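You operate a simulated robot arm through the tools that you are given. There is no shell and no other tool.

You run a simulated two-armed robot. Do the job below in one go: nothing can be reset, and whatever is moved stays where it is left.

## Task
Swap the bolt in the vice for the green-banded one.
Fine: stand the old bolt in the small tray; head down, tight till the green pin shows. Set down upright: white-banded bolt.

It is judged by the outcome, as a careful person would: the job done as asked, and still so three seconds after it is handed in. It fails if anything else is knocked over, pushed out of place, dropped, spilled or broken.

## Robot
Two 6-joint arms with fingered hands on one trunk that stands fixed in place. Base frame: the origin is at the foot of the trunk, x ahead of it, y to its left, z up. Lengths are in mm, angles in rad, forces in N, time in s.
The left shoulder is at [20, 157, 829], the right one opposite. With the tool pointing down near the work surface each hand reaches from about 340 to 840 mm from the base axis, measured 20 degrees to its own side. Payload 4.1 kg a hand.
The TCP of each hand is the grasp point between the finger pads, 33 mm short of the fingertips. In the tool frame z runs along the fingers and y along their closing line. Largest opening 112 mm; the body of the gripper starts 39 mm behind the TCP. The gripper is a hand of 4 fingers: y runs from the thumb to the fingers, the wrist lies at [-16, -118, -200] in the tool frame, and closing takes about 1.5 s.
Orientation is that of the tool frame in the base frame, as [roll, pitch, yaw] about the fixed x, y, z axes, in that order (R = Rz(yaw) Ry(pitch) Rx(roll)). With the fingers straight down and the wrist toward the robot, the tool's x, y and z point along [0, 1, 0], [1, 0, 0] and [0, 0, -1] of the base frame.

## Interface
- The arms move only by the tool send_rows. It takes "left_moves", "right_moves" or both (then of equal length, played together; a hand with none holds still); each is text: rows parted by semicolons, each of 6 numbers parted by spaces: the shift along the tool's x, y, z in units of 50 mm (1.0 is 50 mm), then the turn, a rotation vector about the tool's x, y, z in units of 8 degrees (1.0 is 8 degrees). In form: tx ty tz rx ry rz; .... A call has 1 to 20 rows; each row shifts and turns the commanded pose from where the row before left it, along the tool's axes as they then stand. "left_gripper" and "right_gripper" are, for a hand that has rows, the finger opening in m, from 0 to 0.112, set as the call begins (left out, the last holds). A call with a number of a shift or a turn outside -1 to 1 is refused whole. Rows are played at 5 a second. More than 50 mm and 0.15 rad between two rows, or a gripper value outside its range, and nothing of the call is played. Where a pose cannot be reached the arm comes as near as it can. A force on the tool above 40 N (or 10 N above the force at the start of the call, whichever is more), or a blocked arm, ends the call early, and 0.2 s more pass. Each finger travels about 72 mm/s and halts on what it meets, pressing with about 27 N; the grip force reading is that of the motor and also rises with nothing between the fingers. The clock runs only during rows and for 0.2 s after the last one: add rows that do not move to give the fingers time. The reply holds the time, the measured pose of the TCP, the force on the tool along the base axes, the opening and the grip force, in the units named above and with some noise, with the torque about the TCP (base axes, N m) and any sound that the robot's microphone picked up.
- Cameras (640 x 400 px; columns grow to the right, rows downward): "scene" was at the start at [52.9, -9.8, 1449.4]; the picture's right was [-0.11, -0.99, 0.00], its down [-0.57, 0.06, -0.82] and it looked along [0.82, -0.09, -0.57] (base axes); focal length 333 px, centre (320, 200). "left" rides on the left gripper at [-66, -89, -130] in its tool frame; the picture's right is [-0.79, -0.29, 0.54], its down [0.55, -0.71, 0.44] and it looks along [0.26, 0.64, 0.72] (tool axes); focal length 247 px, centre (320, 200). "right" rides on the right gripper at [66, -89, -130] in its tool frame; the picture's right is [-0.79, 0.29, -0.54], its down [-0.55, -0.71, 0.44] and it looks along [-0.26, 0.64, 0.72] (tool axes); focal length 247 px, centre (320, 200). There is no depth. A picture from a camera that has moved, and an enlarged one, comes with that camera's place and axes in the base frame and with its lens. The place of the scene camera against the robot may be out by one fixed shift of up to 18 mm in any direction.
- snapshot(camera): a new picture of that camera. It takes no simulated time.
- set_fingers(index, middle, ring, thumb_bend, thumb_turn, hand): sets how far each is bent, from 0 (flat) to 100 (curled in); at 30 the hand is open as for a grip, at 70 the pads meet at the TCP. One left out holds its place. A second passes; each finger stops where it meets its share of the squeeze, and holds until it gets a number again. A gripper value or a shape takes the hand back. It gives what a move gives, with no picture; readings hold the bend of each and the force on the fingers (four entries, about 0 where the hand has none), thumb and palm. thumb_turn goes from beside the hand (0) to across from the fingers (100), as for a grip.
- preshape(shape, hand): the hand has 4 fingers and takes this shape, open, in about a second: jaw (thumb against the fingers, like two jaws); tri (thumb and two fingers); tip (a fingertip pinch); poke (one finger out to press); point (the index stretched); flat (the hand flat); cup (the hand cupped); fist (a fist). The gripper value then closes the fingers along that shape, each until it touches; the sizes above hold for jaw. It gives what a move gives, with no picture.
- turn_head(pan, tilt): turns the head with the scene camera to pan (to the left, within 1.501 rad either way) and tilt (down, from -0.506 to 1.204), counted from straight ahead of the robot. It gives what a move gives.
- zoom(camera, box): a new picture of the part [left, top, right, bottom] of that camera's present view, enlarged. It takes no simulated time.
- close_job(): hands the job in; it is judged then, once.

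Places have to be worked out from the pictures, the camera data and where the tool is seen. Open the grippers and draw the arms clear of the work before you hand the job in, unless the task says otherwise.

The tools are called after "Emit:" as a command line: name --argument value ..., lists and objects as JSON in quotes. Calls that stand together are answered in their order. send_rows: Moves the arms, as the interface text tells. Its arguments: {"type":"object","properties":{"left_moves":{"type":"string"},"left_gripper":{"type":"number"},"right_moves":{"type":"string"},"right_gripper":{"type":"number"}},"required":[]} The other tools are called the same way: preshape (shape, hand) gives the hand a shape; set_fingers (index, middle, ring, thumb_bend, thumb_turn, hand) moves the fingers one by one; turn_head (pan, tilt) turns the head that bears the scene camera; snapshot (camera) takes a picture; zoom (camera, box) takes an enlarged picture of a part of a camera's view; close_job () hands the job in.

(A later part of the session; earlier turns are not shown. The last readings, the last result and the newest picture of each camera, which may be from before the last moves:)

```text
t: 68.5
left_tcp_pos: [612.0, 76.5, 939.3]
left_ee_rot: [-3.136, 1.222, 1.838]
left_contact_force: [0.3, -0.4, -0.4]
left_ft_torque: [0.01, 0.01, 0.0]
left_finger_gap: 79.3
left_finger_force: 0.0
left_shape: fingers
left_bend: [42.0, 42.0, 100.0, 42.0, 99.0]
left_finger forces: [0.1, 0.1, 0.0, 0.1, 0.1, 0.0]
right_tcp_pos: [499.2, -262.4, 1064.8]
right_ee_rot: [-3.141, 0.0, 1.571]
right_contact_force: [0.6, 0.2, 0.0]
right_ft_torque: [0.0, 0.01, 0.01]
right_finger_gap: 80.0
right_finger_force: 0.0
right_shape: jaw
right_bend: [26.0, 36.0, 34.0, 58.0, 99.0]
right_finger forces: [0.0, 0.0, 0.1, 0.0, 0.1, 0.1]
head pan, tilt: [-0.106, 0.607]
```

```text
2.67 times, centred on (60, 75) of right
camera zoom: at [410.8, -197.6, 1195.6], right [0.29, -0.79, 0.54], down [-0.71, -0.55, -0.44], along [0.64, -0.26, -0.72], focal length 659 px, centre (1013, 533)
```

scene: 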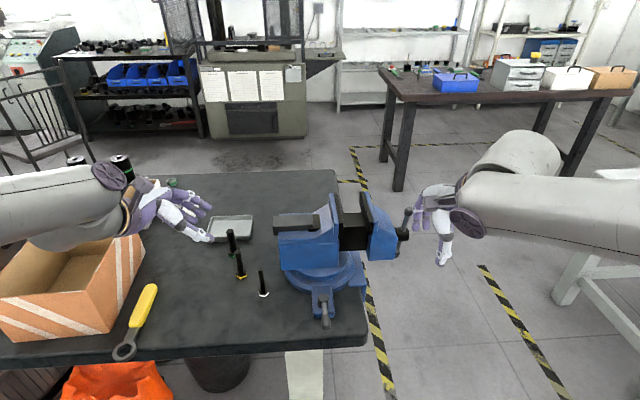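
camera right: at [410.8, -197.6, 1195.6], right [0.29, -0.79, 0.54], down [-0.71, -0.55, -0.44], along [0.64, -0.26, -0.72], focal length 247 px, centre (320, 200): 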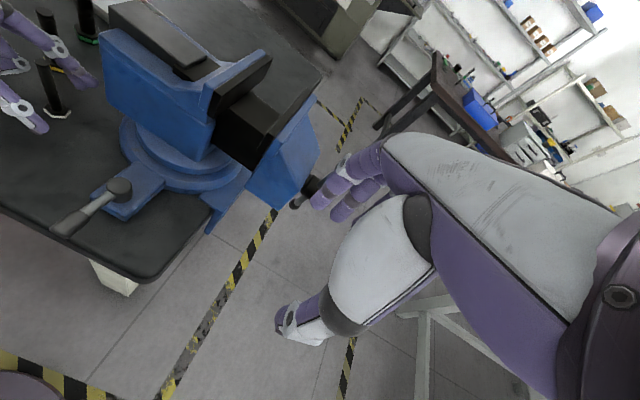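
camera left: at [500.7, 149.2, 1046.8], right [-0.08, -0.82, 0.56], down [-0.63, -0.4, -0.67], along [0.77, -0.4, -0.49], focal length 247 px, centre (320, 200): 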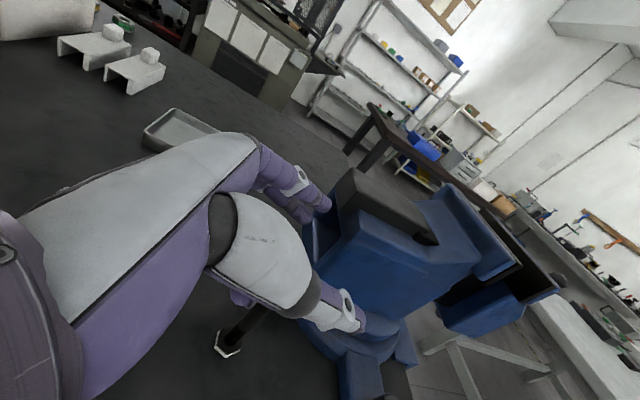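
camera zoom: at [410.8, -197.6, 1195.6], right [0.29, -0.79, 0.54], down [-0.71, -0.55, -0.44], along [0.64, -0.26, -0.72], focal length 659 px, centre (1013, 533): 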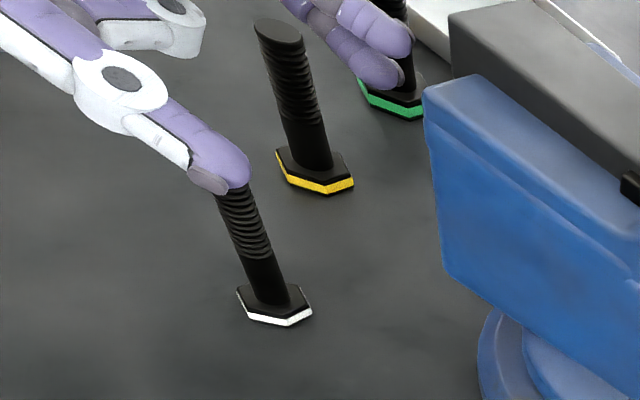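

The bolt was nudged to about (601, 75), still upright. I reposition accordingly and descend.

Emit:
send_rows --left_moves "0.158 -0.218 -0.434 0 0 0; 0 0 0 0 0 0; 0.5 0 0.182 0 0 0; 0.5 0 0.182 0 0 0; 0.5 0 0.182 0 0 0; 0 0 0 0 0 0"

Emit:
snapshot --camera "left"

Emit:
zoom --camera "right" --box '[0, 0, 120, 150]'

Emit:
zoom --camera "scene" --box '[180, 200, 300, 300]'

```text
t: 69.9
left_tcp_pos: [596.3, 95.7, 859.2]
left_ee_rot: [3.141, 1.222, 1.833]
left_contact_force: [-0.2, -0.1, -0.8]
left_ft_torque: [0.02, 0.0, 0.0]
left_finger_gap: 79.4
left_finger_force: 0.0
left_shape: fingers
left_bend: [42.0, 42.0, 100.0, 42.0, 99.0]
left_finger forces: [0.0, 0.0, 0.0, 0.0, 0.0, 0.1]
right_tcp_pos: [499.5, -263.8, 1063.7]
right_ee_rot: [3.141, -0.001, 1.571]
right_contact_force: [0.7, 0.4, 0.1]
right_ft_torque: [0.02, 0.0, 0.0]
right_finger_gap: 79.9
right_finger_force: 0.0
right_shape: jaw
right_bend: [26.0, 36.0, 34.0, 58.0, 99.0]
right_finger forces: [0.1, 0.1, 0.0, 0.0, 0.0, 0.0]
head pan, tilt: [-0.106, 0.607]
```

```text
taken
camera left: at [484.4, 168.1, 965.8], right [-0.08, -0.82, 0.56], down [-0.63, -0.4, -0.67], along [0.77, -0.4, -0.49], focal length 247 px, centre (320, 200)
```

left: 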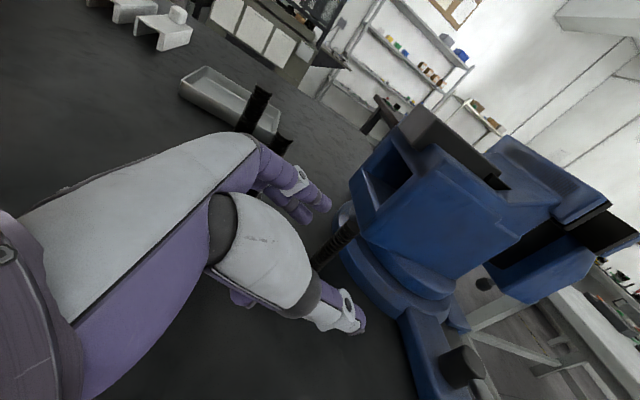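

```text
2.67 times, centred on (60, 75) of right
camera zoom: at [410.8, -197.6, 1195.6], right [0.29, -0.79, 0.54], down [-0.71, -0.55, -0.44], along [0.64, -0.26, -0.72], focal length 659 px, centre (1013, 533)
```

zoom: 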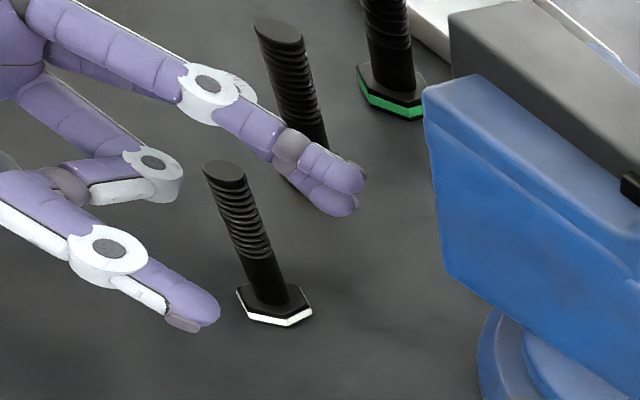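

```text
4.00 times, centred on (240, 250) of scene
camera zoom: at [52.8, -9.8, 1449.4], right [-0.11, -0.99, 0.0], down [-0.57, 0.06, -0.82], along [0.82, -0.09, -0.57], focal length 1331 px, centre (640, 0)
```

zoom: 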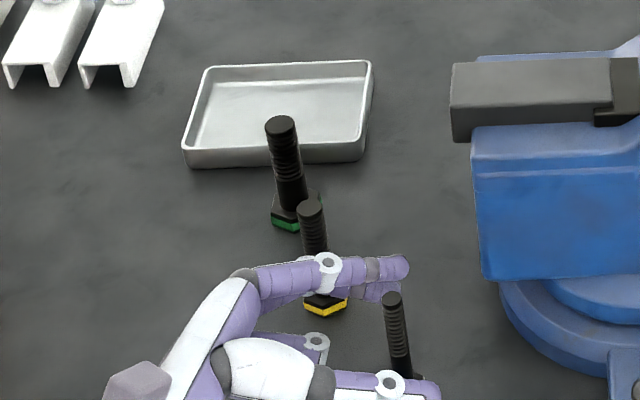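

Bolt is a bit too deep (about 20 mm behind the tips). I back the hand off 10 mm and close.

Emit:
send_rows --left_moves "0.068 0 -0.188 0 0 0; 0 0 0 0 0 0"

Emit:
set_fingers --hand "left" --index 74 --middle 74 --thumb_bend 74

Emit:
zoom --camera "right" --box '[0, 0, 120, 150]'

Emit:
zoom --camera "scene" --box '[180, 200, 300, 300]'

```text
t: 70.5
left_tcp_pos: [592.4, 104.7, 859.9]
left_ee_rot: [-3.14, 1.222, 1.835]
left_contact_force: [-0.5, -0.2, 0.3]
left_ft_torque: [-0.03, 0.03, 0.0]
left_finger_gap: 79.3
left_finger_force: 0.0
left_shape: fingers
left_bend: [42.0, 42.0, 100.0, 42.0, 99.0]
left_finger forces: [0.0, 0.0, 0.0, 0.0, 0.0, 0.0]
right_tcp_pos: [499.4, -263.0, 1064.1]
right_ee_rot: [-3.141, -0.001, 1.571]
right_contact_force: [-0.2, -0.1, 0.9]
right_ft_torque: [0.01, 0.01, 0.0]
right_finger_gap: 79.8
right_finger_force: 0.0
right_shape: jaw
right_bend: [26.0, 36.0, 34.0, 58.0, 99.0]
right_finger forces: [0.1, 0.0, 0.0, 0.0, 0.1, 0.0]
head pan, tilt: [-0.106, 0.607]
```

```text
t: 71.5
left_tcp_pos: [593.3, 104.2, 859.9]
left_ee_rot: [-3.141, 1.221, 1.833]
left_contact_force: [0.4, 0.6, -0.7]
left_ft_torque: [-0.01, -0.01, 0.0]
left_finger_gap: 7.8
left_finger_force: 9.5
left_shape: fingers
left_bend: [72.0, 73.0, 100.0, 68.0, 100.0]
left_finger forces: [5.5, 3.9, 0.0, 0.0, 9.5, 0.0]
right_tcp_pos: [499.3, -263.2, 1065.4]
right_ee_rot: [-3.141, -0.001, 1.571]
right_contact_force: [0.5, 0.3, -0.1]
right_ft_torque: [-0.01, -0.02, 0.02]
right_finger_gap: 79.8
right_finger_force: 0.0
right_shape: jaw
right_bend: [26.0, 36.0, 34.0, 58.0, 99.0]
right_finger forces: [0.0, 0.1, 0.0, 0.0, 0.0, 0.1]
head pan, tilt: [-0.106, 0.607]
```

```text
2.67 times, centred on (60, 75) of right
camera zoom: at [410.9, -197.6, 1195.6], right [0.29, -0.79, 0.54], down [-0.71, -0.55, -0.44], along [0.64, -0.26, -0.72], focal length 659 px, centre (1013, 533)
```

zoom: 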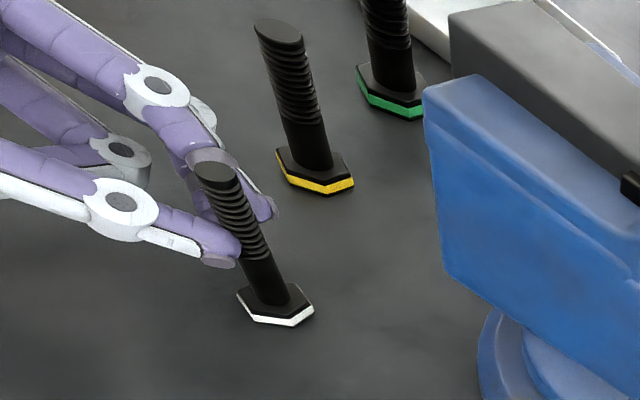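

```text
4.00 times, centred on (240, 250) of scene
camera zoom: at [52.9, -9.8, 1449.4], right [-0.11, -0.99, 0.0], down [-0.57, 0.06, -0.82], along [0.82, -0.09, -0.57], focal length 1331 px, centre (640, 0)
```

zoom: 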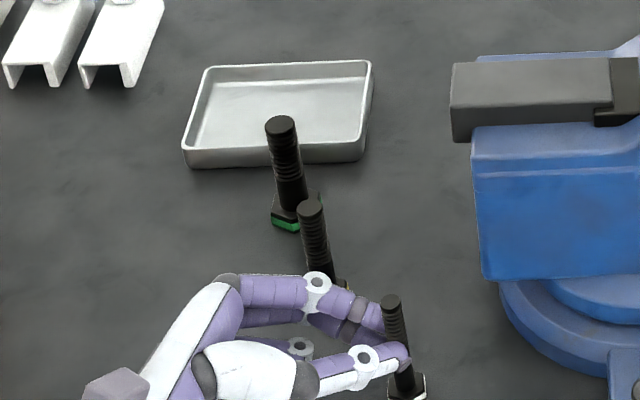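

A clean three-point grip (index 5.5, middle 3.9, thumb 9.5 N). I tighten slightly, then lift.

Emit:
set_fingers --hand "left" --index 77 --middle 77 --thumb_bend 77

Emit:
send_rows --left_moves "-0.188 0 -0.068 0 0 0; -0.376 0 -0.137 0 0 0; -0.376 0 -0.137 0 0 0; 0 0 0 0 0 0"

Emit:
zoom --camera "right" --box '[0, 0, 120, 150]'

Emit:
zoom --camera "scene" --box '[180, 200, 300, 300]'

```text
t: 72.5
left_tcp_pos: [592.0, 104.2, 860.2]
left_ee_rot: [-3.141, 1.221, 1.832]
left_contact_force: [-0.2, -0.5, 3.4]
left_ft_torque: [-0.09, -0.03, 0.0]
left_finger_gap: 4.7
left_finger_force: 10.6
left_shape: fingers
left_bend: [75.0, 77.0, 100.0, 69.0, 100.0]
left_finger forces: [10.3, 0.0, 0.1, 0.0, 10.8, 0.0]
right_tcp_pos: [498.4, -264.0, 1064.6]
right_ee_rot: [3.142, 0.0, 1.569]
right_contact_force: [0.2, -0.1, -0.1]
right_ft_torque: [-0.03, -0.01, 0.01]
right_finger_gap: 79.9
right_finger_force: 0.0
right_shape: jaw
right_bend: [26.0, 36.0, 34.0, 58.0, 99.0]
right_finger forces: [0.0, 0.0, 0.0, 0.0, 0.0, 0.0]
head pan, tilt: [-0.106, 0.607]
```

```text
t: 73.5
left_tcp_pos: [592.3, 105.2, 912.8]
left_ee_rot: [3.139, 1.222, 1.829]
left_contact_force: [-0.3, -0.7, -1.2]
left_ft_torque: [0.04, 0.01, 0.0]
left_finger_gap: 5.0
left_finger_force: 9.9
left_shape: fingers
left_bend: [75.0, 77.0, 100.0, 69.0, 100.0]
left_finger forces: [9.3, 0.0, 0.0, 0.0, 11.6, 0.0]
right_tcp_pos: [499.2, -262.5, 1064.9]
right_ee_rot: [3.141, 0.001, 1.572]
right_contact_force: [-0.6, 0.7, 0.0]
right_ft_torque: [-0.01, 0.01, -0.02]
right_finger_gap: 80.0
right_finger_force: 0.1
right_shape: jaw
right_bend: [26.0, 36.0, 34.0, 58.0, 99.0]
right_finger forces: [0.1, 0.1, 0.1, 0.0, 0.0, 0.0]
head pan, tilt: [-0.106, 0.607]
```

```text
2.67 times, centred on (60, 75) of right
camera zoom: at [410.9, -197.6, 1195.6], right [0.29, -0.79, 0.54], down [-0.71, -0.55, -0.44], along [0.64, -0.26, -0.72], focal length 659 px, centre (1013, 533)
```

zoom: 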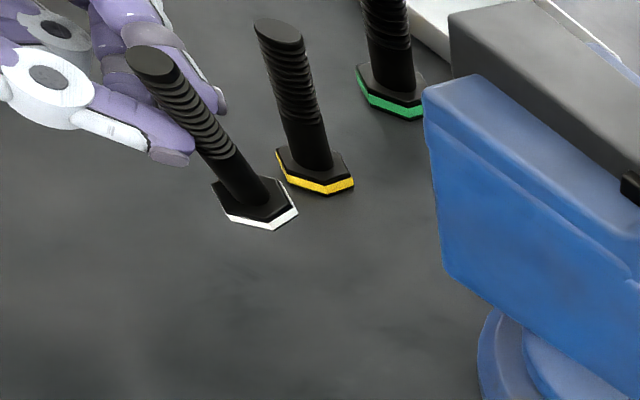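

```text
4.00 times, centred on (240, 250) of scene
camera zoom: at [52.9, -9.7, 1449.4], right [-0.11, -0.99, 0.0], down [-0.57, 0.06, -0.82], along [0.82, -0.09, -0.57], focal length 1331 px, centre (640, 0)
```

zoom: 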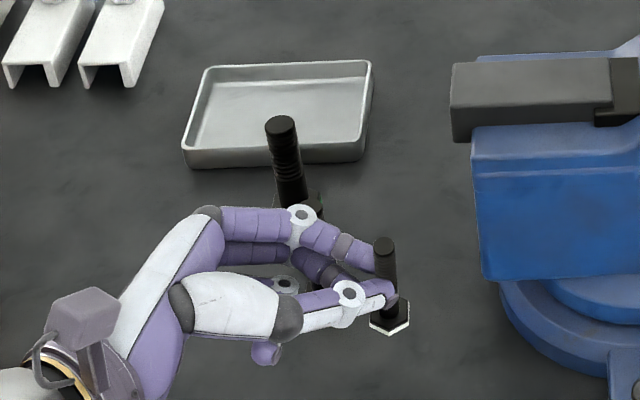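

The extra squeeze lost the middle finger and the bolt tilted ~20° in the grip. I lower it back to the table to flatten it and regrip a bit deeper with a gentler squeeze.

Emit:
send_rows --left_moves "0.376 0 0.137 0 0 0; 0.376 0 0.137 0 0 0; 0.094 0 0.034 0 0 0; 0 0 0 0 0 0"

Emit:
zoom --camera "right" --box '[0, 0, 120, 150]'

```text
t: 74.5
left_tcp_pos: [591.3, 105.4, 865.4]
left_ee_rot: [-3.14, 1.223, 1.834]
left_contact_force: [0.0, 0.0, -1.2]
left_ft_torque: [0.01, 0.02, -0.03]
left_finger_gap: 5.1
left_finger_force: 10.4
left_shape: fingers
left_bend: [75.0, 77.0, 100.0, 69.0, 100.0]
left_finger forces: [9.3, 0.0, 0.1, 0.1, 11.4, 0.1]
right_tcp_pos: [498.1, -262.7, 1063.6]
right_ee_rot: [-3.141, 0.001, 1.57]
right_contact_force: [-0.8, -0.3, 0.0]
right_ft_torque: [0.02, 0.03, 0.02]
right_finger_gap: 80.2
right_finger_force: 0.1
right_shape: jaw
right_bend: [26.0, 36.0, 34.0, 58.0, 99.0]
right_finger forces: [0.0, 0.1, 0.1, 0.0, 0.0, 0.0]
head pan, tilt: [-0.106, 0.607]
```

```text
2.67 times, centred on (60, 75) of right
camera zoom: at [410.9, -197.6, 1195.6], right [0.29, -0.79, 0.54], down [-0.71, -0.55, -0.44], along [0.64, -0.26, -0.72], focal length 659 px, centre (1013, 533)
```

zoom: 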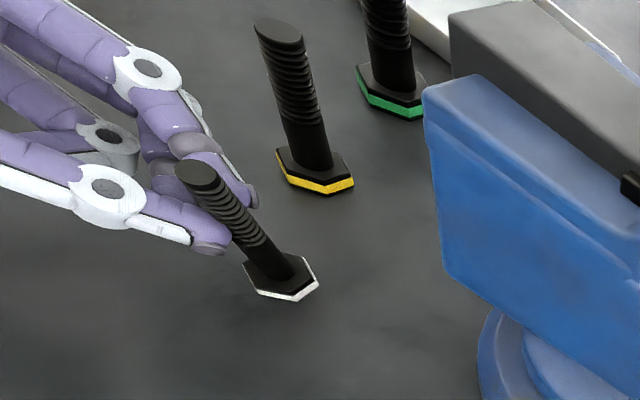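

Nearly at the table; I press down a little further to square the head on it.

Emit:
send_rows --left_moves "0.06 0 0.022 0 0 0; 0.06 0 0.022 0 0 0; 0.04 0 0.015 0 0 0; 0 0 0 0 0 0"

Emit:
zoom --camera "right" --box '[0, 0, 120, 150]'

```text
t: 75.5
left_tcp_pos: [593.2, 105.2, 856.1]
left_ee_rot: [3.141, 1.223, 1.831]
left_contact_force: [0.4, -0.3, 0.1]
left_ft_torque: [-0.02, -0.02, -0.01]
left_finger_gap: 0.0
left_finger_force: 0.0
left_shape: fingers
left_bend: [76.0, 77.0, 100.0, 72.0, 100.0]
left_finger forces: [0.1, 0.0, 0.0, 0.1, 0.0, 0.0]
right_tcp_pos: [498.4, -263.7, 1064.5]
right_ee_rot: [3.141, 0.0, 1.571]
right_contact_force: [-0.3, 0.3, 0.1]
right_ft_torque: [0.01, -0.01, 0.04]
right_finger_gap: 79.7
right_finger_force: 0.1
right_shape: jaw
right_bend: [26.0, 36.0, 34.0, 58.0, 99.0]
right_finger forces: [0.0, 0.0, 0.0, 0.1, 0.0, 0.0]
head pan, tilt: [-0.106, 0.607]
```

```text
2.67 times, centred on (60, 75) of right
camera zoom: at [410.9, -197.6, 1195.6], right [0.29, -0.79, 0.54], down [-0.71, -0.55, -0.44], along [0.64, -0.26, -0.72], focal length 659 px, centre (1013, 533)
```

zoom: 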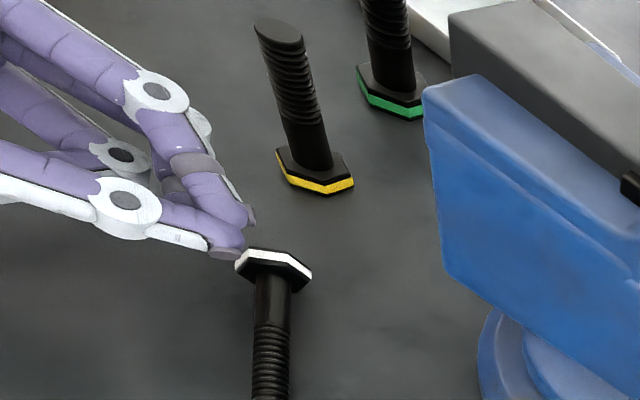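

The bolt slipped out and toppled onto the table. I raise the left hand gently and look at how it lies.

Emit:
send_rows --left_moves "-0.376 0 -0.137 0 0 0; -0.376 0 -0.137 0 0 0; -0.564 0 -0.205 0 0 0; -0.564 0 -0.205 0 0 0; 0 0 0 0 0 0"

Emit:
zoom --camera "right" --box '[0, 60, 140, 220]'

Emit:
zoom --camera "scene" --box '[200, 220, 340, 340]'

Emit:
snapshot --camera "left"

```text
t: 76.7
left_tcp_pos: [593.5, 104.8, 954.2]
left_ee_rot: [3.14, 1.221, 1.829]
left_contact_force: [-0.1, -0.1, 0.0]
left_ft_torque: [0.01, -0.01, -0.02]
left_finger_gap: 0.2
left_finger_force: 0.2
left_shape: fingers
left_bend: [76.0, 77.0, 100.0, 72.0, 100.0]
left_finger forces: [0.0, 0.0, 0.0, 0.1, 0.0, 0.0]
right_tcp_pos: [497.5, -263.1, 1064.0]
right_ee_rot: [3.142, 0.001, 1.569]
right_contact_force: [-0.8, 0.2, 0.1]
right_ft_torque: [0.02, -0.02, 0.03]
right_finger_gap: 80.2
right_finger_force: 0.0
right_shape: jaw
right_bend: [26.0, 36.0, 34.0, 58.0, 99.0]
right_finger forces: [0.0, 0.0, 0.0, 0.0, 0.1, 0.0]
head pan, tilt: [-0.106, 0.607]
```

```text
2.50 times, centred on (70, 140) of right
camera zoom: at [410.9, -197.6, 1195.6], right [0.29, -0.79, 0.54], down [-0.71, -0.55, -0.44], along [0.64, -0.26, -0.72], focal length 617 px, centre (945, 350)
```

zoom: 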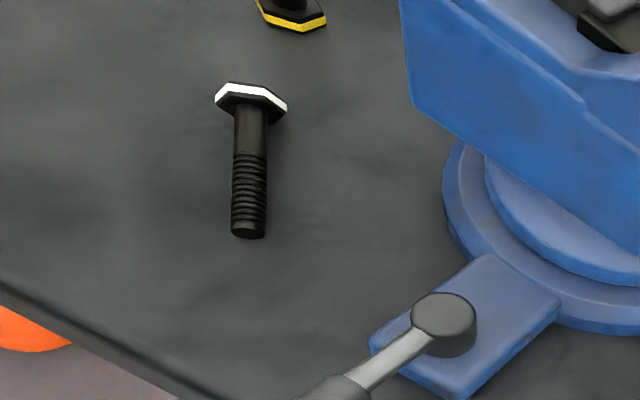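

```text
3.33 times, centred on (270, 280) of scene
camera zoom: at [52.9, -9.7, 1449.4], right [-0.11, -0.99, 0.0], down [-0.57, 0.06, -0.82], along [0.82, -0.09, -0.57], focal length 1109 px, centre (487, -67)
```

zoom: 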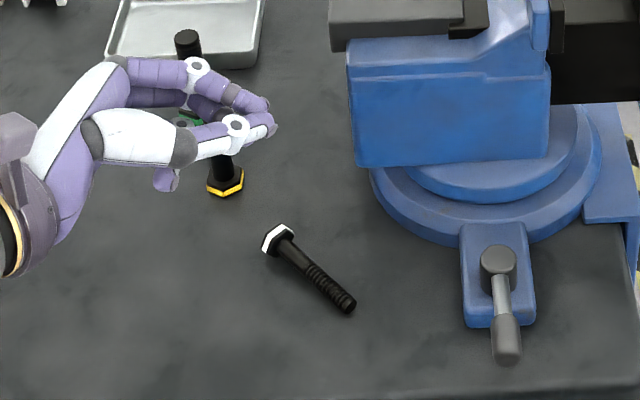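

```text
taken
camera left: at [481.4, 177.5, 1061.9], right [-0.08, -0.82, 0.56], down [-0.63, -0.4, -0.67], along [0.77, -0.4, -0.49], focal length 247 px, centre (320, 200)
```

left: 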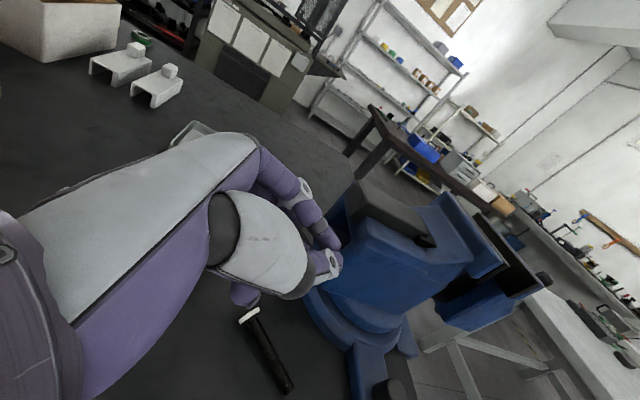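

The bolt lies with its head at about (618, 92) and its tip at (555, 36). Plan: grip the shank from straight above with the tool x axis along the bolt (towards the head), then later turn the hand level so the bolt stands head-down. I rotate the left hand to vertical and yaw it.

Emit:
set_fingers --hand "left" --index 45 --middle 45 --thumb_bend 45

Emit:
send_rows --left_moves "0 0 0 0 0.972 0; 0 0 0 0 0.972 0; 0 0 0 0 0.972 0; 0 0 0 0 0.972 0; 0 0 0 0 0.972 0; 0 0 0 0 0.972 0; 0 0 0 0 0.972 0; 0 0 0 0 0.972 0; 0 0 0 0 0.974 0; 0 0 0 0 0 0.99; 0 0 0 0 0 0.99; 0 0 0 0 0 0.99; 0 0 0 0 0 0.99; 0 0 0 0 0 0.99; 0 0 0 0 0 0.99; 0 0 0 0 0 0.99; 0 0 0 0 0 0.99; 0 0 0 0 0 0"

Emit:
snapshot --camera "left"

Emit:
snapshot --camera "scene"

```text
t: 77.7
left_tcp_pos: [591.9, 104.8, 954.6]
left_ee_rot: [-3.14, 1.223, 1.832]
left_contact_force: [-0.4, -0.3, 0.7]
left_ft_torque: [-0.01, -0.01, 0.02]
left_finger_gap: 71.1
left_finger_force: 0.0
left_shape: fingers
left_bend: [45.0, 45.0, 100.0, 45.0, 99.0]
left_finger forces: [0.1, 0.0, 0.0, 0.0, 0.0, 0.0]
right_tcp_pos: [498.8, -263.2, 1064.8]
right_ee_rot: [3.141, 0.0, 1.572]
right_contact_force: [0.7, -0.3, 0.1]
right_ft_torque: [0.04, -0.03, 0.03]
right_finger_gap: 80.1
right_finger_force: 0.0
right_shape: jaw
right_bend: [26.0, 36.0, 34.0, 58.0, 99.0]
right_finger forces: [0.0, 0.0, 0.0, 0.0, 0.1, 0.0]
head pan, tilt: [-0.106, 0.607]
```

```text
t: 81.5
left_tcp_pos: [589.2, 110.8, 952.7]
left_ee_rot: [2.444, 0.291, 0.636]
left_contact_force: [-0.6, 0.8, 0.2]
left_ft_torque: [-0.03, -0.02, -0.03]
left_finger_gap: 71.0
left_finger_force: 0.0
left_shape: fingers
left_bend: [45.0, 45.0, 100.0, 45.0, 99.0]
left_finger forces: [0.0, 0.0, 0.0, 0.0, 0.0, 0.0]
left hand out of reach, approached as far as the arm can: row 4, 5, 6, 7, 8, 9
right_tcp_pos: [499.2, -263.2, 1064.1]
right_ee_rot: [3.141, 0.0, 1.572]
right_contact_force: [-0.9, -0.4, -0.1]
right_ft_torque: [0.04, 0.0, 0.05]
right_finger_gap: 80.2
right_finger_force: 0.1
right_shape: jaw
right_bend: [26.0, 36.0, 34.0, 58.0, 99.0]
right_finger forces: [0.1, 0.0, 0.0, 0.0, 0.0, 0.1]
head pan, tilt: [-0.106, 0.607]
```

```text
taken
camera left: at [459.5, 202.0, 1013.0], right [-0.67, -0.65, -0.34], down [0.09, 0.39, -0.92], along [0.73, -0.65, -0.21], focal length 247 px, centre (320, 200)
```

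left: 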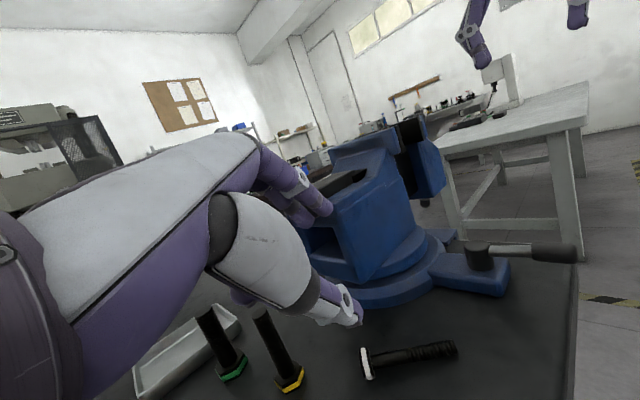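

```text
taken
```

scene: 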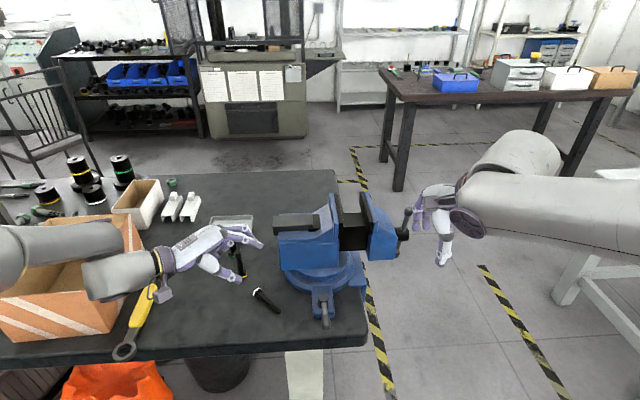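

Part of that rotation hit a joint limit, leaving the hand skewed. I compute the remaining rotation to the wanted vertical pose (42.8° about tool axis (0.91, 0.42, 0.02)) and apply it.

Emit:
send_rows --left_moves "0 0 0 0.81 0.37 0.018; 0 0 0 0.81 0.37 0.018; 0 0 0 0.81 0.37 0.018; 0 0 0 0.81 0.37 0.018; 0 0 0 0.81 0.37 0.018; 0 0 0 0.81 0.37 0.018; 0 0 0 0 0 0"

Emit:
snapshot --camera "left"

Emit:
snapshot --camera "scene"

```text
t: 83.1
left_tcp_pos: [590.0, 110.0, 952.7]
left_ee_rot: [-3.14, 0.001, 0.727]
left_contact_force: [0.8, -0.7, -0.4]
left_ft_torque: [0.04, -0.02, 0.01]
left_finger_gap: 71.1
left_finger_force: 0.1
left_shape: fingers
left_bend: [45.0, 45.0, 100.0, 45.0, 99.0]
left_finger forces: [0.1, 0.1, 0.0, 0.1, 0.0, 0.0]
right_tcp_pos: [499.7, -262.8, 1065.2]
right_ee_rot: [3.141, 0.001, 1.57]
right_contact_force: [0.6, 0.0, 0.3]
right_ft_torque: [-0.03, 0.0, -0.02]
right_finger_gap: 79.9
right_finger_force: 0.0
right_shape: jaw
right_bend: [26.0, 36.0, 34.0, 58.0, 99.0]
right_finger forces: [0.1, 0.0, 0.0, 0.0, 0.1, 0.0]
head pan, tilt: [-0.106, 0.607]
```

```text
taken
camera left: at [482.4, 132.7, 1083.2], right [-0.78, -0.31, -0.54], down [-0.06, 0.9, -0.44], along [0.62, -0.31, -0.72], focal length 247 px, centre (320, 200)
```

left: 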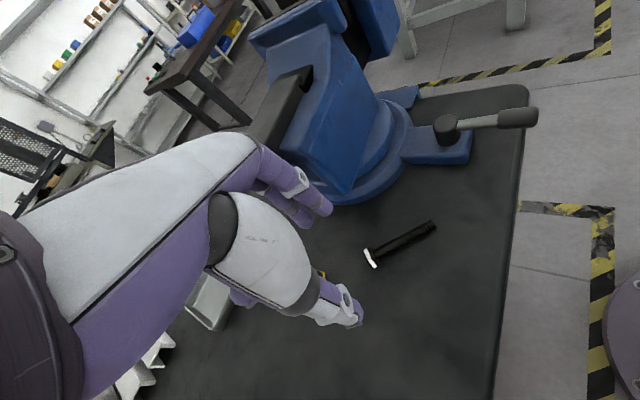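

```text
taken
```

scene: 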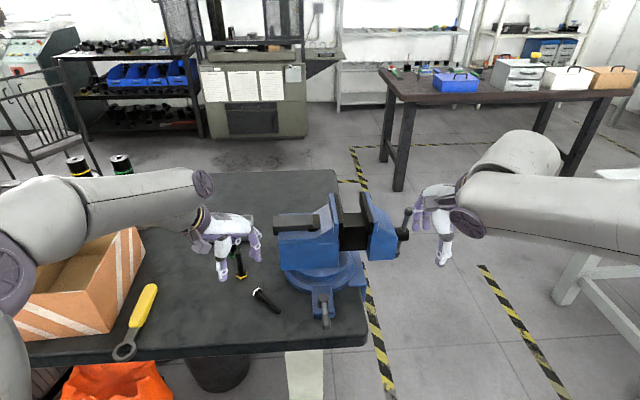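

Vertical pose reached with the right yaw, and the lying bolt's place is confirmed (head ≈ (614, 87), tip ≈ (554, 36)). I move over the grip point (573, 52) and down to z≈840.

Emit:
send_rows --left_moves "-0.341 0.213 0.7 0 0 0; -0.341 0.213 0.7 0 0 0; -0.341 0.213 0.7 0 0 0; 0 0 0.15 0 0 0; 0 0 0 0 0 0"

Emit:
snapshot --camera "left"

Emit:
zoom --camera "scene" --box '[200, 230, 320, 340]'

Emit:
zoom --camera "right" --box '[0, 40, 140, 200]'

```text
t: 84.3
left_tcp_pos: [572.7, 53.2, 840.4]
left_ee_rot: [-3.139, 0.001, 0.728]
left_contact_force: [-0.2, -0.1, 0.1]
left_ft_torque: [0.02, 0.02, -0.01]
left_finger_gap: 71.0
left_finger_force: 0.1
left_shape: fingers
left_bend: [45.0, 45.0, 100.0, 45.0, 99.0]
left_finger forces: [0.0, 0.0, 0.1, 0.0, 0.0, 0.1]
right_tcp_pos: [499.1, -264.0, 1063.8]
right_ee_rot: [3.141, -0.001, 1.569]
right_contact_force: [0.1, -1.0, -0.8]
right_ft_torque: [-0.03, -0.01, 0.01]
right_finger_gap: 79.9
right_finger_force: 0.1
right_shape: jaw
right_bend: [26.0, 36.0, 34.0, 58.0, 99.0]
right_finger forces: [0.0, 0.0, 0.1, 0.1, 0.1, 0.0]
head pan, tilt: [-0.106, 0.607]
```

```text
taken
camera left: at [465.6, 75.4, 971.3], right [-0.78, -0.31, -0.54], down [-0.06, 0.9, -0.44], along [0.62, -0.31, -0.72], focal length 247 px, centre (320, 200)
```

left: 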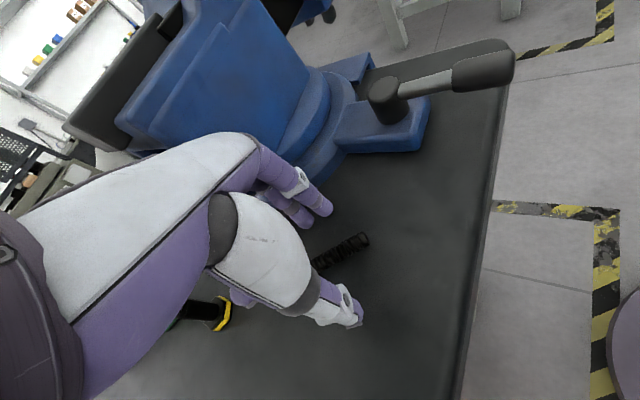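

```text
3.64 times, centred on (260, 285) of scene
camera zoom: at [52.8, -9.7, 1449.4], right [-0.11, -0.99, 0.0], down [-0.57, 0.06, -0.82], along [0.82, -0.09, -0.57], focal length 1210 px, centre (538, -109)
```

zoom: 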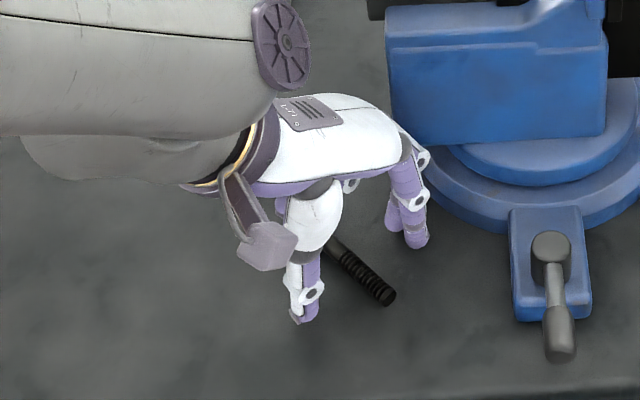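

```text
2.50 times, centred on (70, 120) of right
camera zoom: at [410.8, -197.6, 1195.6], right [0.29, -0.79, 0.54], down [-0.71, -0.55, -0.44], along [0.64, -0.26, -0.72], focal length 617 px, centre (945, 400)
```

zoom: 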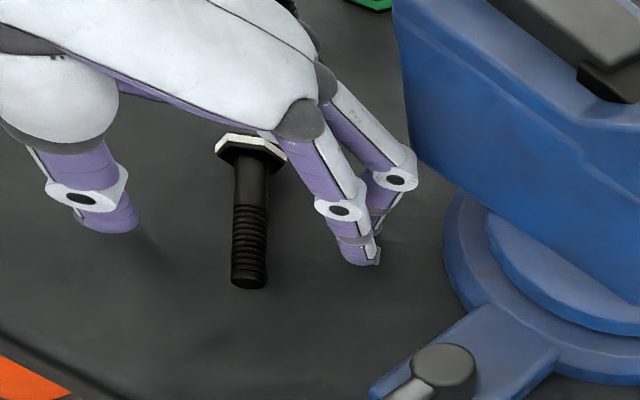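

The shank is nicely between thumb and fingers. I lower in small steps until the tips are nearly on the table.

Emit:
send_rows --left_moves "0 0 0.09 0 0 0; 0 0 0.09 0 0 0; 0 0 0 0 0 0"

Emit:
send_rows --left_moves "0 0 0.05 0 0 0; 0 0 0 0 0 0"

Emit:
zoom --camera "right" --box '[0, 40, 140, 200]'

```text
t: 85.3
left_tcp_pos: [577.6, 52.2, 836.3]
left_ee_rot: [3.131, -0.005, 0.733]
left_contact_force: [-1.2, -0.6, 9.9]
left_ft_torque: [-0.29, -0.3, -0.07]
left_finger_gap: 71.5
left_finger_force: 4.8
left_shape: fingers
left_bend: [45.0, 45.0, 100.0, 45.0, 99.0]
left_finger forces: [0.1, 9.3, 0.1, 0.0, 0.1, 0.1]
right_tcp_pos: [499.0, -263.5, 1065.8]
right_ee_rot: [3.141, 0.0, 1.57]
right_contact_force: [-0.5, 0.4, -0.4]
right_ft_torque: [-0.01, -0.02, -0.01]
right_finger_gap: 79.9
right_finger_force: 0.0
right_shape: jaw
right_bend: [26.0, 36.0, 34.0, 58.0, 99.0]
right_finger forces: [0.1, 0.0, 0.1, 0.0, 0.0, 0.0]
head pan, tilt: [-0.106, 0.607]
stopped in row 3 (left hand): the force on the tool passed its limit at 42 N (the readings are from after the stop); the commanded pose is now the measured one
```

```text
t: 85.9
left_tcp_pos: [577.6, 50.7, 835.9]
left_ee_rot: [3.127, -0.008, 0.731]
left_contact_force: [-3.2, -3.3, 33.4]
left_ft_torque: [-0.23, -0.21, -0.14]
left_finger_gap: 72.0
left_finger_force: 16.4
left_shape: fingers
left_bend: [45.0, 45.0, 100.0, 45.0, 99.0]
left_finger forces: [0.7, 20.0, 0.1, 0.1, 12.0, 0.0]
right_tcp_pos: [497.8, -262.6, 1065.5]
right_ee_rot: [3.141, 0.0, 1.572]
right_contact_force: [-0.8, 0.3, 0.1]
right_ft_torque: [0.0, 0.0, -0.01]
right_finger_gap: 79.9
right_finger_force: 0.0
right_shape: jaw
right_bend: [26.0, 36.0, 34.0, 58.0, 99.0]
right_finger forces: [0.0, 0.0, 0.1, 0.0, 0.1, 0.0]
head pan, tilt: [-0.106, 0.607]
```

```text
2.50 times, centred on (70, 120) of right
camera zoom: at [410.1, -197.8, 1195.9], right [0.29, -0.79, 0.54], down [-0.71, -0.55, -0.44], along [0.64, -0.26, -0.72], focal length 617 px, centre (945, 400)
```

zoom: 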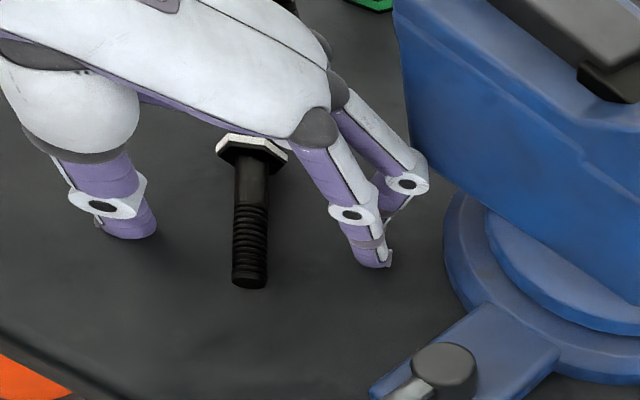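

Fingertips touch the table at TCP z≈836. I unload 2 mm, close partway (tips rise as they close), lower a little, then finish the grip.

Emit:
send_rows --left_moves "-0.02 0.02 -0.04 0 0 0; 0 0 0 0 0 0"

Emit:
set_fingers --hand "left" --index 60 --middle 60 --thumb_bend 60

Emit:
zoom --camera "right" --box '[0, 40, 140, 200]'

```text
t: 86.5
left_tcp_pos: [577.9, 51.0, 836.8]
left_ee_rot: [3.13, -0.007, 0.732]
left_contact_force: [4.1, 5.1, 25.6]
left_ft_torque: [-0.23, -0.78, 0.29]
left_finger_gap: 71.6
left_finger_force: 12.6
left_shape: fingers
left_bend: [45.0, 44.0, 100.0, 45.0, 99.0]
left_finger forces: [1.0, 20.3, 0.1, 0.0, 3.9, 0.0]
right_tcp_pos: [498.2, -262.8, 1064.6]
right_ee_rot: [3.142, -0.001, 1.569]
right_contact_force: [-0.1, -0.2, 0.1]
right_ft_torque: [0.0, -0.02, 0.0]
right_finger_gap: 79.9
right_finger_force: 0.0
right_shape: jaw
right_bend: [26.0, 36.0, 34.0, 58.0, 99.0]
right_finger forces: [0.0, 0.0, 0.1, 0.0, 0.0, 0.0]
head pan, tilt: [-0.106, 0.607]
```

```text
t: 87.5
left_tcp_pos: [577.4, 50.1, 838.6]
left_ee_rot: [3.128, -0.007, 0.734]
left_contact_force: [5.2, -4.1, 28.4]
left_ft_torque: [-0.79, -1.17, -0.02]
left_finger_gap: 30.9
left_finger_force: 14.0
left_shape: fingers
left_bend: [60.0, 48.0, 100.0, 59.0, 100.0]
left_finger forces: [0.0, 28.0, 0.0, 0.1, 1.5, 0.0]
right_tcp_pos: [499.7, -262.7, 1063.6]
right_ee_rot: [3.141, 0.0, 1.57]
right_contact_force: [0.0, 0.5, 0.3]
right_ft_torque: [0.03, 0.0, -0.02]
right_finger_gap: 80.1
right_finger_force: 0.0
right_shape: jaw
right_bend: [26.0, 36.0, 34.0, 58.0, 99.0]
right_finger forces: [0.1, 0.0, 0.0, 0.1, 0.1, 0.0]
head pan, tilt: [-0.106, 0.607]
```

```text
2.50 times, centred on (70, 120) of right
camera zoom: at [410.3, -197.8, 1195.8], right [0.29, -0.79, 0.54], down [-0.71, -0.55, -0.44], along [0.64, -0.26, -0.72], focal length 617 px, centre (945, 400)
```

zoom: 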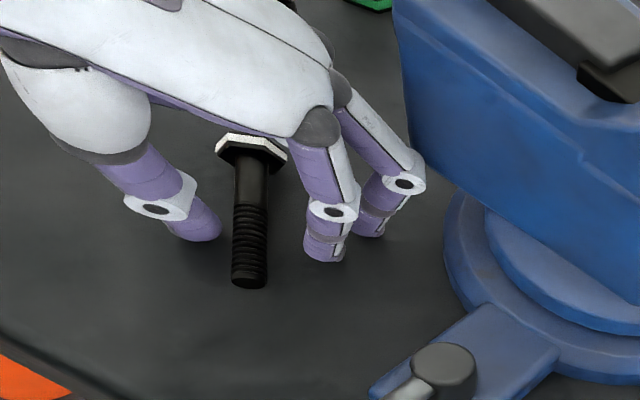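

The longer middle finger is blocked by the table. I raise 5 mm so it can follow.

Emit:
send_rows --left_moves "0 0 -0.1 0 0 0; 0 0 0 0 0 0; 0 0 0 0 0 0; 0 0 0 0 0 0"

Emit:
zoom --camera "right" --box '[0, 40, 140, 200]'

```text
t: 88.5
left_tcp_pos: [573.1, 49.3, 839.6]
left_ee_rot: [3.137, -0.003, 0.73]
left_contact_force: [1.9, -0.8, 5.3]
left_ft_torque: [-0.16, -0.16, -0.03]
left_finger_gap: 30.3
left_finger_force: 3.3
left_shape: fingers
left_bend: [60.0, 54.0, 100.0, 60.0, 100.0]
left_finger forces: [0.1, 5.7, 0.0, 0.1, 0.0, 0.1]
right_tcp_pos: [498.8, -263.2, 1064.7]
right_ee_rot: [-3.141, 0.001, 1.571]
right_contact_force: [-0.4, -0.5, -1.1]
right_ft_torque: [-0.02, 0.02, 0.0]
right_finger_gap: 80.1
right_finger_force: 0.1
right_shape: jaw
right_bend: [26.0, 36.0, 34.0, 58.0, 99.0]
right_finger forces: [0.0, 0.0, 0.0, 0.1, 0.0, 0.1]
head pan, tilt: [-0.106, 0.607]
```

```text
2.50 times, centred on (70, 120) of right
camera zoom: at [410.8, -197.6, 1195.6], right [0.29, -0.79, 0.54], down [-0.71, -0.55, -0.44], along [0.64, -0.26, -0.72], focal length 617 px, centre (945, 400)
```

zoom: 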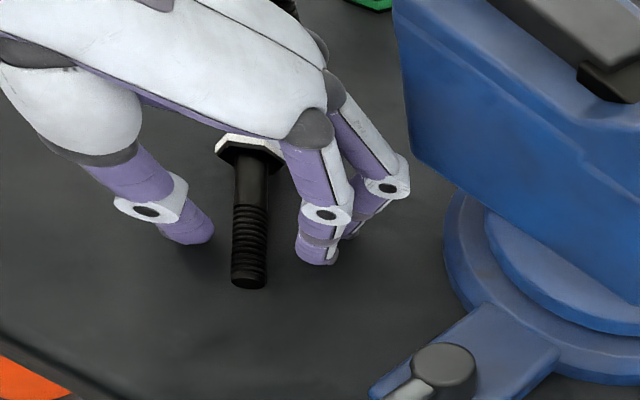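

Middle is catching up. I lift 1 mm, set all three to 63 (just short of the shank), then lower again until light table contact.

Emit:
send_rows --left_moves "0 0 -0.04 0 0 0; 0 0 0 0 0 0"

Emit:
set_fingers --hand "left" --index 63 --middle 63 --thumb_bend 63

Emit:
send_rows --left_moves "0 0 0.06 0 0 0; 0 0 0 0 0 0"

Emit:
zoom --camera "right" --box '[0, 40, 140, 200]'

```text
t: 89.1
left_tcp_pos: [575.8, 51.1, 840.3]
left_ee_rot: [3.135, -0.002, 0.729]
left_contact_force: [-0.1, -0.5, 0.5]
left_ft_torque: [0.0, -0.02, 0.0]
left_finger_gap: 30.3
left_finger_force: 0.1
left_shape: fingers
left_bend: [60.0, 55.0, 100.0, 60.0, 100.0]
left_finger forces: [0.1, 0.1, 0.0, 0.0, 0.1, 0.1]
right_tcp_pos: [498.6, -263.7, 1064.8]
right_ee_rot: [-3.14, 0.0, 1.57]
right_contact_force: [0.1, -0.3, -0.1]
right_ft_torque: [-0.01, 0.0, -0.01]
right_finger_gap: 79.8
right_finger_force: 0.0
right_shape: jaw
right_bend: [26.0, 36.0, 34.0, 58.0, 99.0]
right_finger forces: [0.0, 0.1, 0.0, 0.0, 0.0, 0.0]
head pan, tilt: [-0.106, 0.607]
```

```text
t: 90.1
left_tcp_pos: [576.5, 50.1, 841.4]
left_ee_rot: [3.134, -0.003, 0.73]
left_contact_force: [0.3, -0.2, 0.5]
left_ft_torque: [-0.02, 0.0, 0.0]
left_finger_gap: 21.9
left_finger_force: 0.0
left_shape: fingers
left_bend: [63.0, 63.0, 100.0, 63.0, 100.0]
left_finger forces: [0.0, 0.0, 0.1, 0.0, 0.0, 0.0]
right_tcp_pos: [499.2, -263.3, 1064.6]
right_ee_rot: [-3.141, 0.001, 1.57]
right_contact_force: [-0.2, -0.1, 0.6]
right_ft_torque: [-0.02, 0.01, 0.01]
right_finger_gap: 79.8
right_finger_force: 0.0
right_shape: jaw
right_bend: [26.0, 36.0, 34.0, 58.0, 99.0]
right_finger forces: [0.0, 0.0, 0.0, 0.0, 0.1, 0.1]
head pan, tilt: [-0.106, 0.607]
```

```text
t: 90.7
left_tcp_pos: [576.4, 50.0, 837.3]
left_ee_rot: [3.135, -0.003, 0.731]
left_contact_force: [-0.6, 0.0, 0.0]
left_ft_torque: [-0.07, 0.04, 0.02]
left_finger_gap: 22.1
left_finger_force: 0.1
left_shape: fingers
left_bend: [63.0, 63.0, 100.0, 63.0, 100.0]
left_finger forces: [0.0, 0.1, 0.1, 0.0, 0.1, 0.0]
right_tcp_pos: [499.0, -264.3, 1063.9]
right_ee_rot: [-3.141, 0.0, 1.57]
right_contact_force: [-0.2, -0.4, 0.0]
right_ft_torque: [0.02, -0.02, 0.01]
right_finger_gap: 80.1
right_finger_force: 0.1
right_shape: jaw
right_bend: [26.0, 36.0, 34.0, 58.0, 99.0]
right_finger forces: [0.0, 0.0, 0.0, 0.0, 0.0, 0.0]
head pan, tilt: [-0.106, 0.607]
```

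```text
2.50 times, centred on (70, 120) of right
camera zoom: at [410.8, -197.6, 1195.6], right [0.29, -0.79, 0.54], down [-0.71, -0.55, -0.44], along [0.64, -0.26, -0.72], focal length 617 px, centre (945, 400)
```

zoom: 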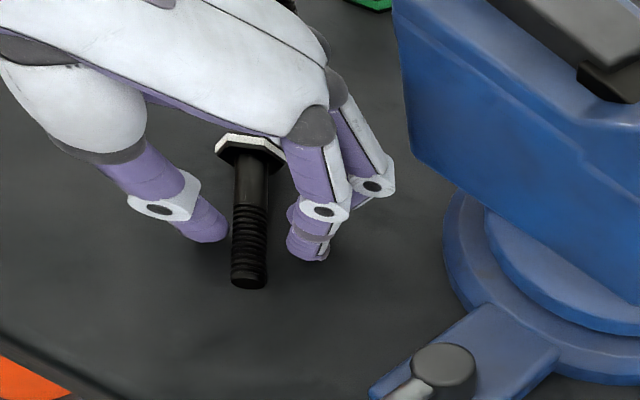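

Clear at 837; I shift 4 mm to centre the shank and lower further.

Emit:
send_rows --left_moves "0 -0.08 0 0 0 0; 0 0 0.06 0 0 0; 0 0 0 0 0 0"

Emit:
send_rows --left_moves "0 0 0.05 0 0 0; 0 0 0 0 0 0"

Emit:
zoom --camera "right" --box '[0, 40, 140, 200]'

```text
t: 91.5
left_tcp_pos: [573.3, 51.4, 836.6]
left_ee_rot: [3.132, -0.005, 0.731]
left_contact_force: [-1.5, 0.5, 11.1]
left_ft_torque: [0.14, 0.2, -0.01]
left_finger_gap: 22.0
left_finger_force: 5.2
left_shape: fingers
left_bend: [63.0, 63.0, 100.0, 63.0, 100.0]
left_finger forces: [0.0, 2.0, 0.1, 0.0, 9.4, 0.1]
right_tcp_pos: [498.7, -263.1, 1065.9]
right_ee_rot: [-3.141, -0.001, 1.57]
right_contact_force: [0.4, -0.6, 0.1]
right_ft_torque: [0.03, 0.01, -0.02]
right_finger_gap: 79.8
right_finger_force: 0.0
right_shape: jaw
right_bend: [26.0, 36.0, 34.0, 58.0, 99.0]
right_finger forces: [0.0, 0.0, 0.1, 0.0, 0.1, 0.0]
head pan, tilt: [-0.106, 0.607]
```

```text
t: 92.1
left_tcp_pos: [575.4, 54.2, 837.6]
left_ee_rot: [3.126, -0.009, 0.733]
left_contact_force: [-1.6, -0.3, 5.3]
left_ft_torque: [0.07, 0.09, -0.01]
left_finger_gap: 22.3
left_finger_force: 2.8
left_shape: fingers
left_bend: [63.0, 63.0, 100.0, 63.0, 100.0]
left_finger forces: [0.0, 0.0, 0.0, 0.0, 5.3, 0.0]
right_tcp_pos: [499.1, -263.7, 1065.1]
right_ee_rot: [3.142, -0.001, 1.57]
right_contact_force: [-0.5, -0.4, 0.2]
right_ft_torque: [-0.01, -0.02, 0.01]
right_finger_gap: 79.6
right_finger_force: 0.1
right_shape: jaw
right_bend: [26.0, 36.0, 34.0, 58.0, 99.0]
right_finger forces: [0.0, 0.0, 0.0, 0.0, 0.0, 0.0]
head pan, tilt: [-0.106, 0.607]
stopped in row 2 (left hand): the force on the tool passed its limit at 41 N (the readings are from after the stop); the commanded pose is now the measured one
```

```text
2.50 times, centred on (70, 120) of right
camera zoom: at [410.5, -197.7, 1195.8], right [0.29, -0.79, 0.54], down [-0.71, -0.55, -0.44], along [0.64, -0.26, -0.72], focal length 617 px, centre (945, 400)
```

zoom: 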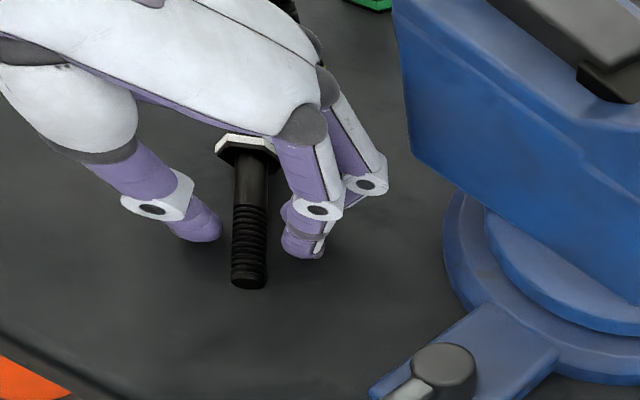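

Thumb and middle tips rest on the table around the shank, so contact will be ~8 mm from the tips. I close the grip.

Emit:
set_fingers --hand "left" --index 75 --middle 75 --thumb_bend 75

Emit:
zoom --camera "right" --box '[0, 40, 140, 200]'

Emit:
zoom --camera "scene" --box '[200, 230, 320, 340]'

```text
t: 93.1
left_tcp_pos: [575.7, 53.0, 836.4]
left_ee_rot: [3.126, -0.008, 0.731]
left_contact_force: [0.1, 0.1, 1.1]
left_ft_torque: [0.02, 0.03, 0.03]
left_finger_gap: 9.2
left_finger_force: 14.5
left_shape: fingers
left_bend: [73.0, 73.0, 100.0, 67.0, 100.0]
left_finger forces: [7.9, 5.2, 0.1, 0.0, 16.1, 0.0]
right_tcp_pos: [498.9, -264.5, 1064.5]
right_ee_rot: [3.141, 0.0, 1.571]
right_contact_force: [0.1, -0.1, 0.1]
right_ft_torque: [0.0, 0.04, 0.02]
right_finger_gap: 80.1
right_finger_force: 0.0
right_shape: jaw
right_bend: [26.0, 36.0, 34.0, 58.0, 99.0]
right_finger forces: [0.0, 0.1, 0.0, 0.0, 0.0, 0.1]
head pan, tilt: [-0.106, 0.607]
```

```text
2.50 times, centred on (70, 120) of right
camera zoom: at [410.9, -197.6, 1195.6], right [0.29, -0.79, 0.54], down [-0.71, -0.55, -0.44], along [0.64, -0.26, -0.72], focal length 617 px, centre (945, 400)
```

zoom: 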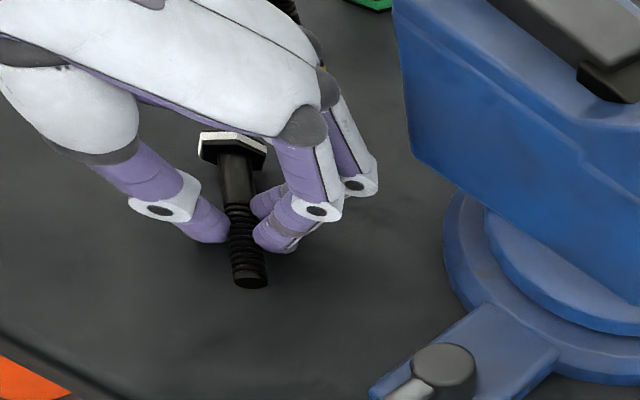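

```text
3.64 times, centred on (260, 285) of scene
camera zoom: at [52.9, -9.8, 1449.4], right [-0.11, -0.99, 0.0], down [-0.57, 0.06, -0.82], along [0.82, -0.09, -0.57], focal length 1210 px, centre (538, -109)
```

zoom: 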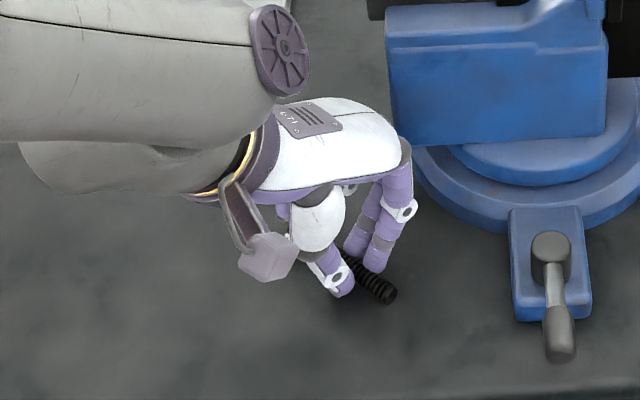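

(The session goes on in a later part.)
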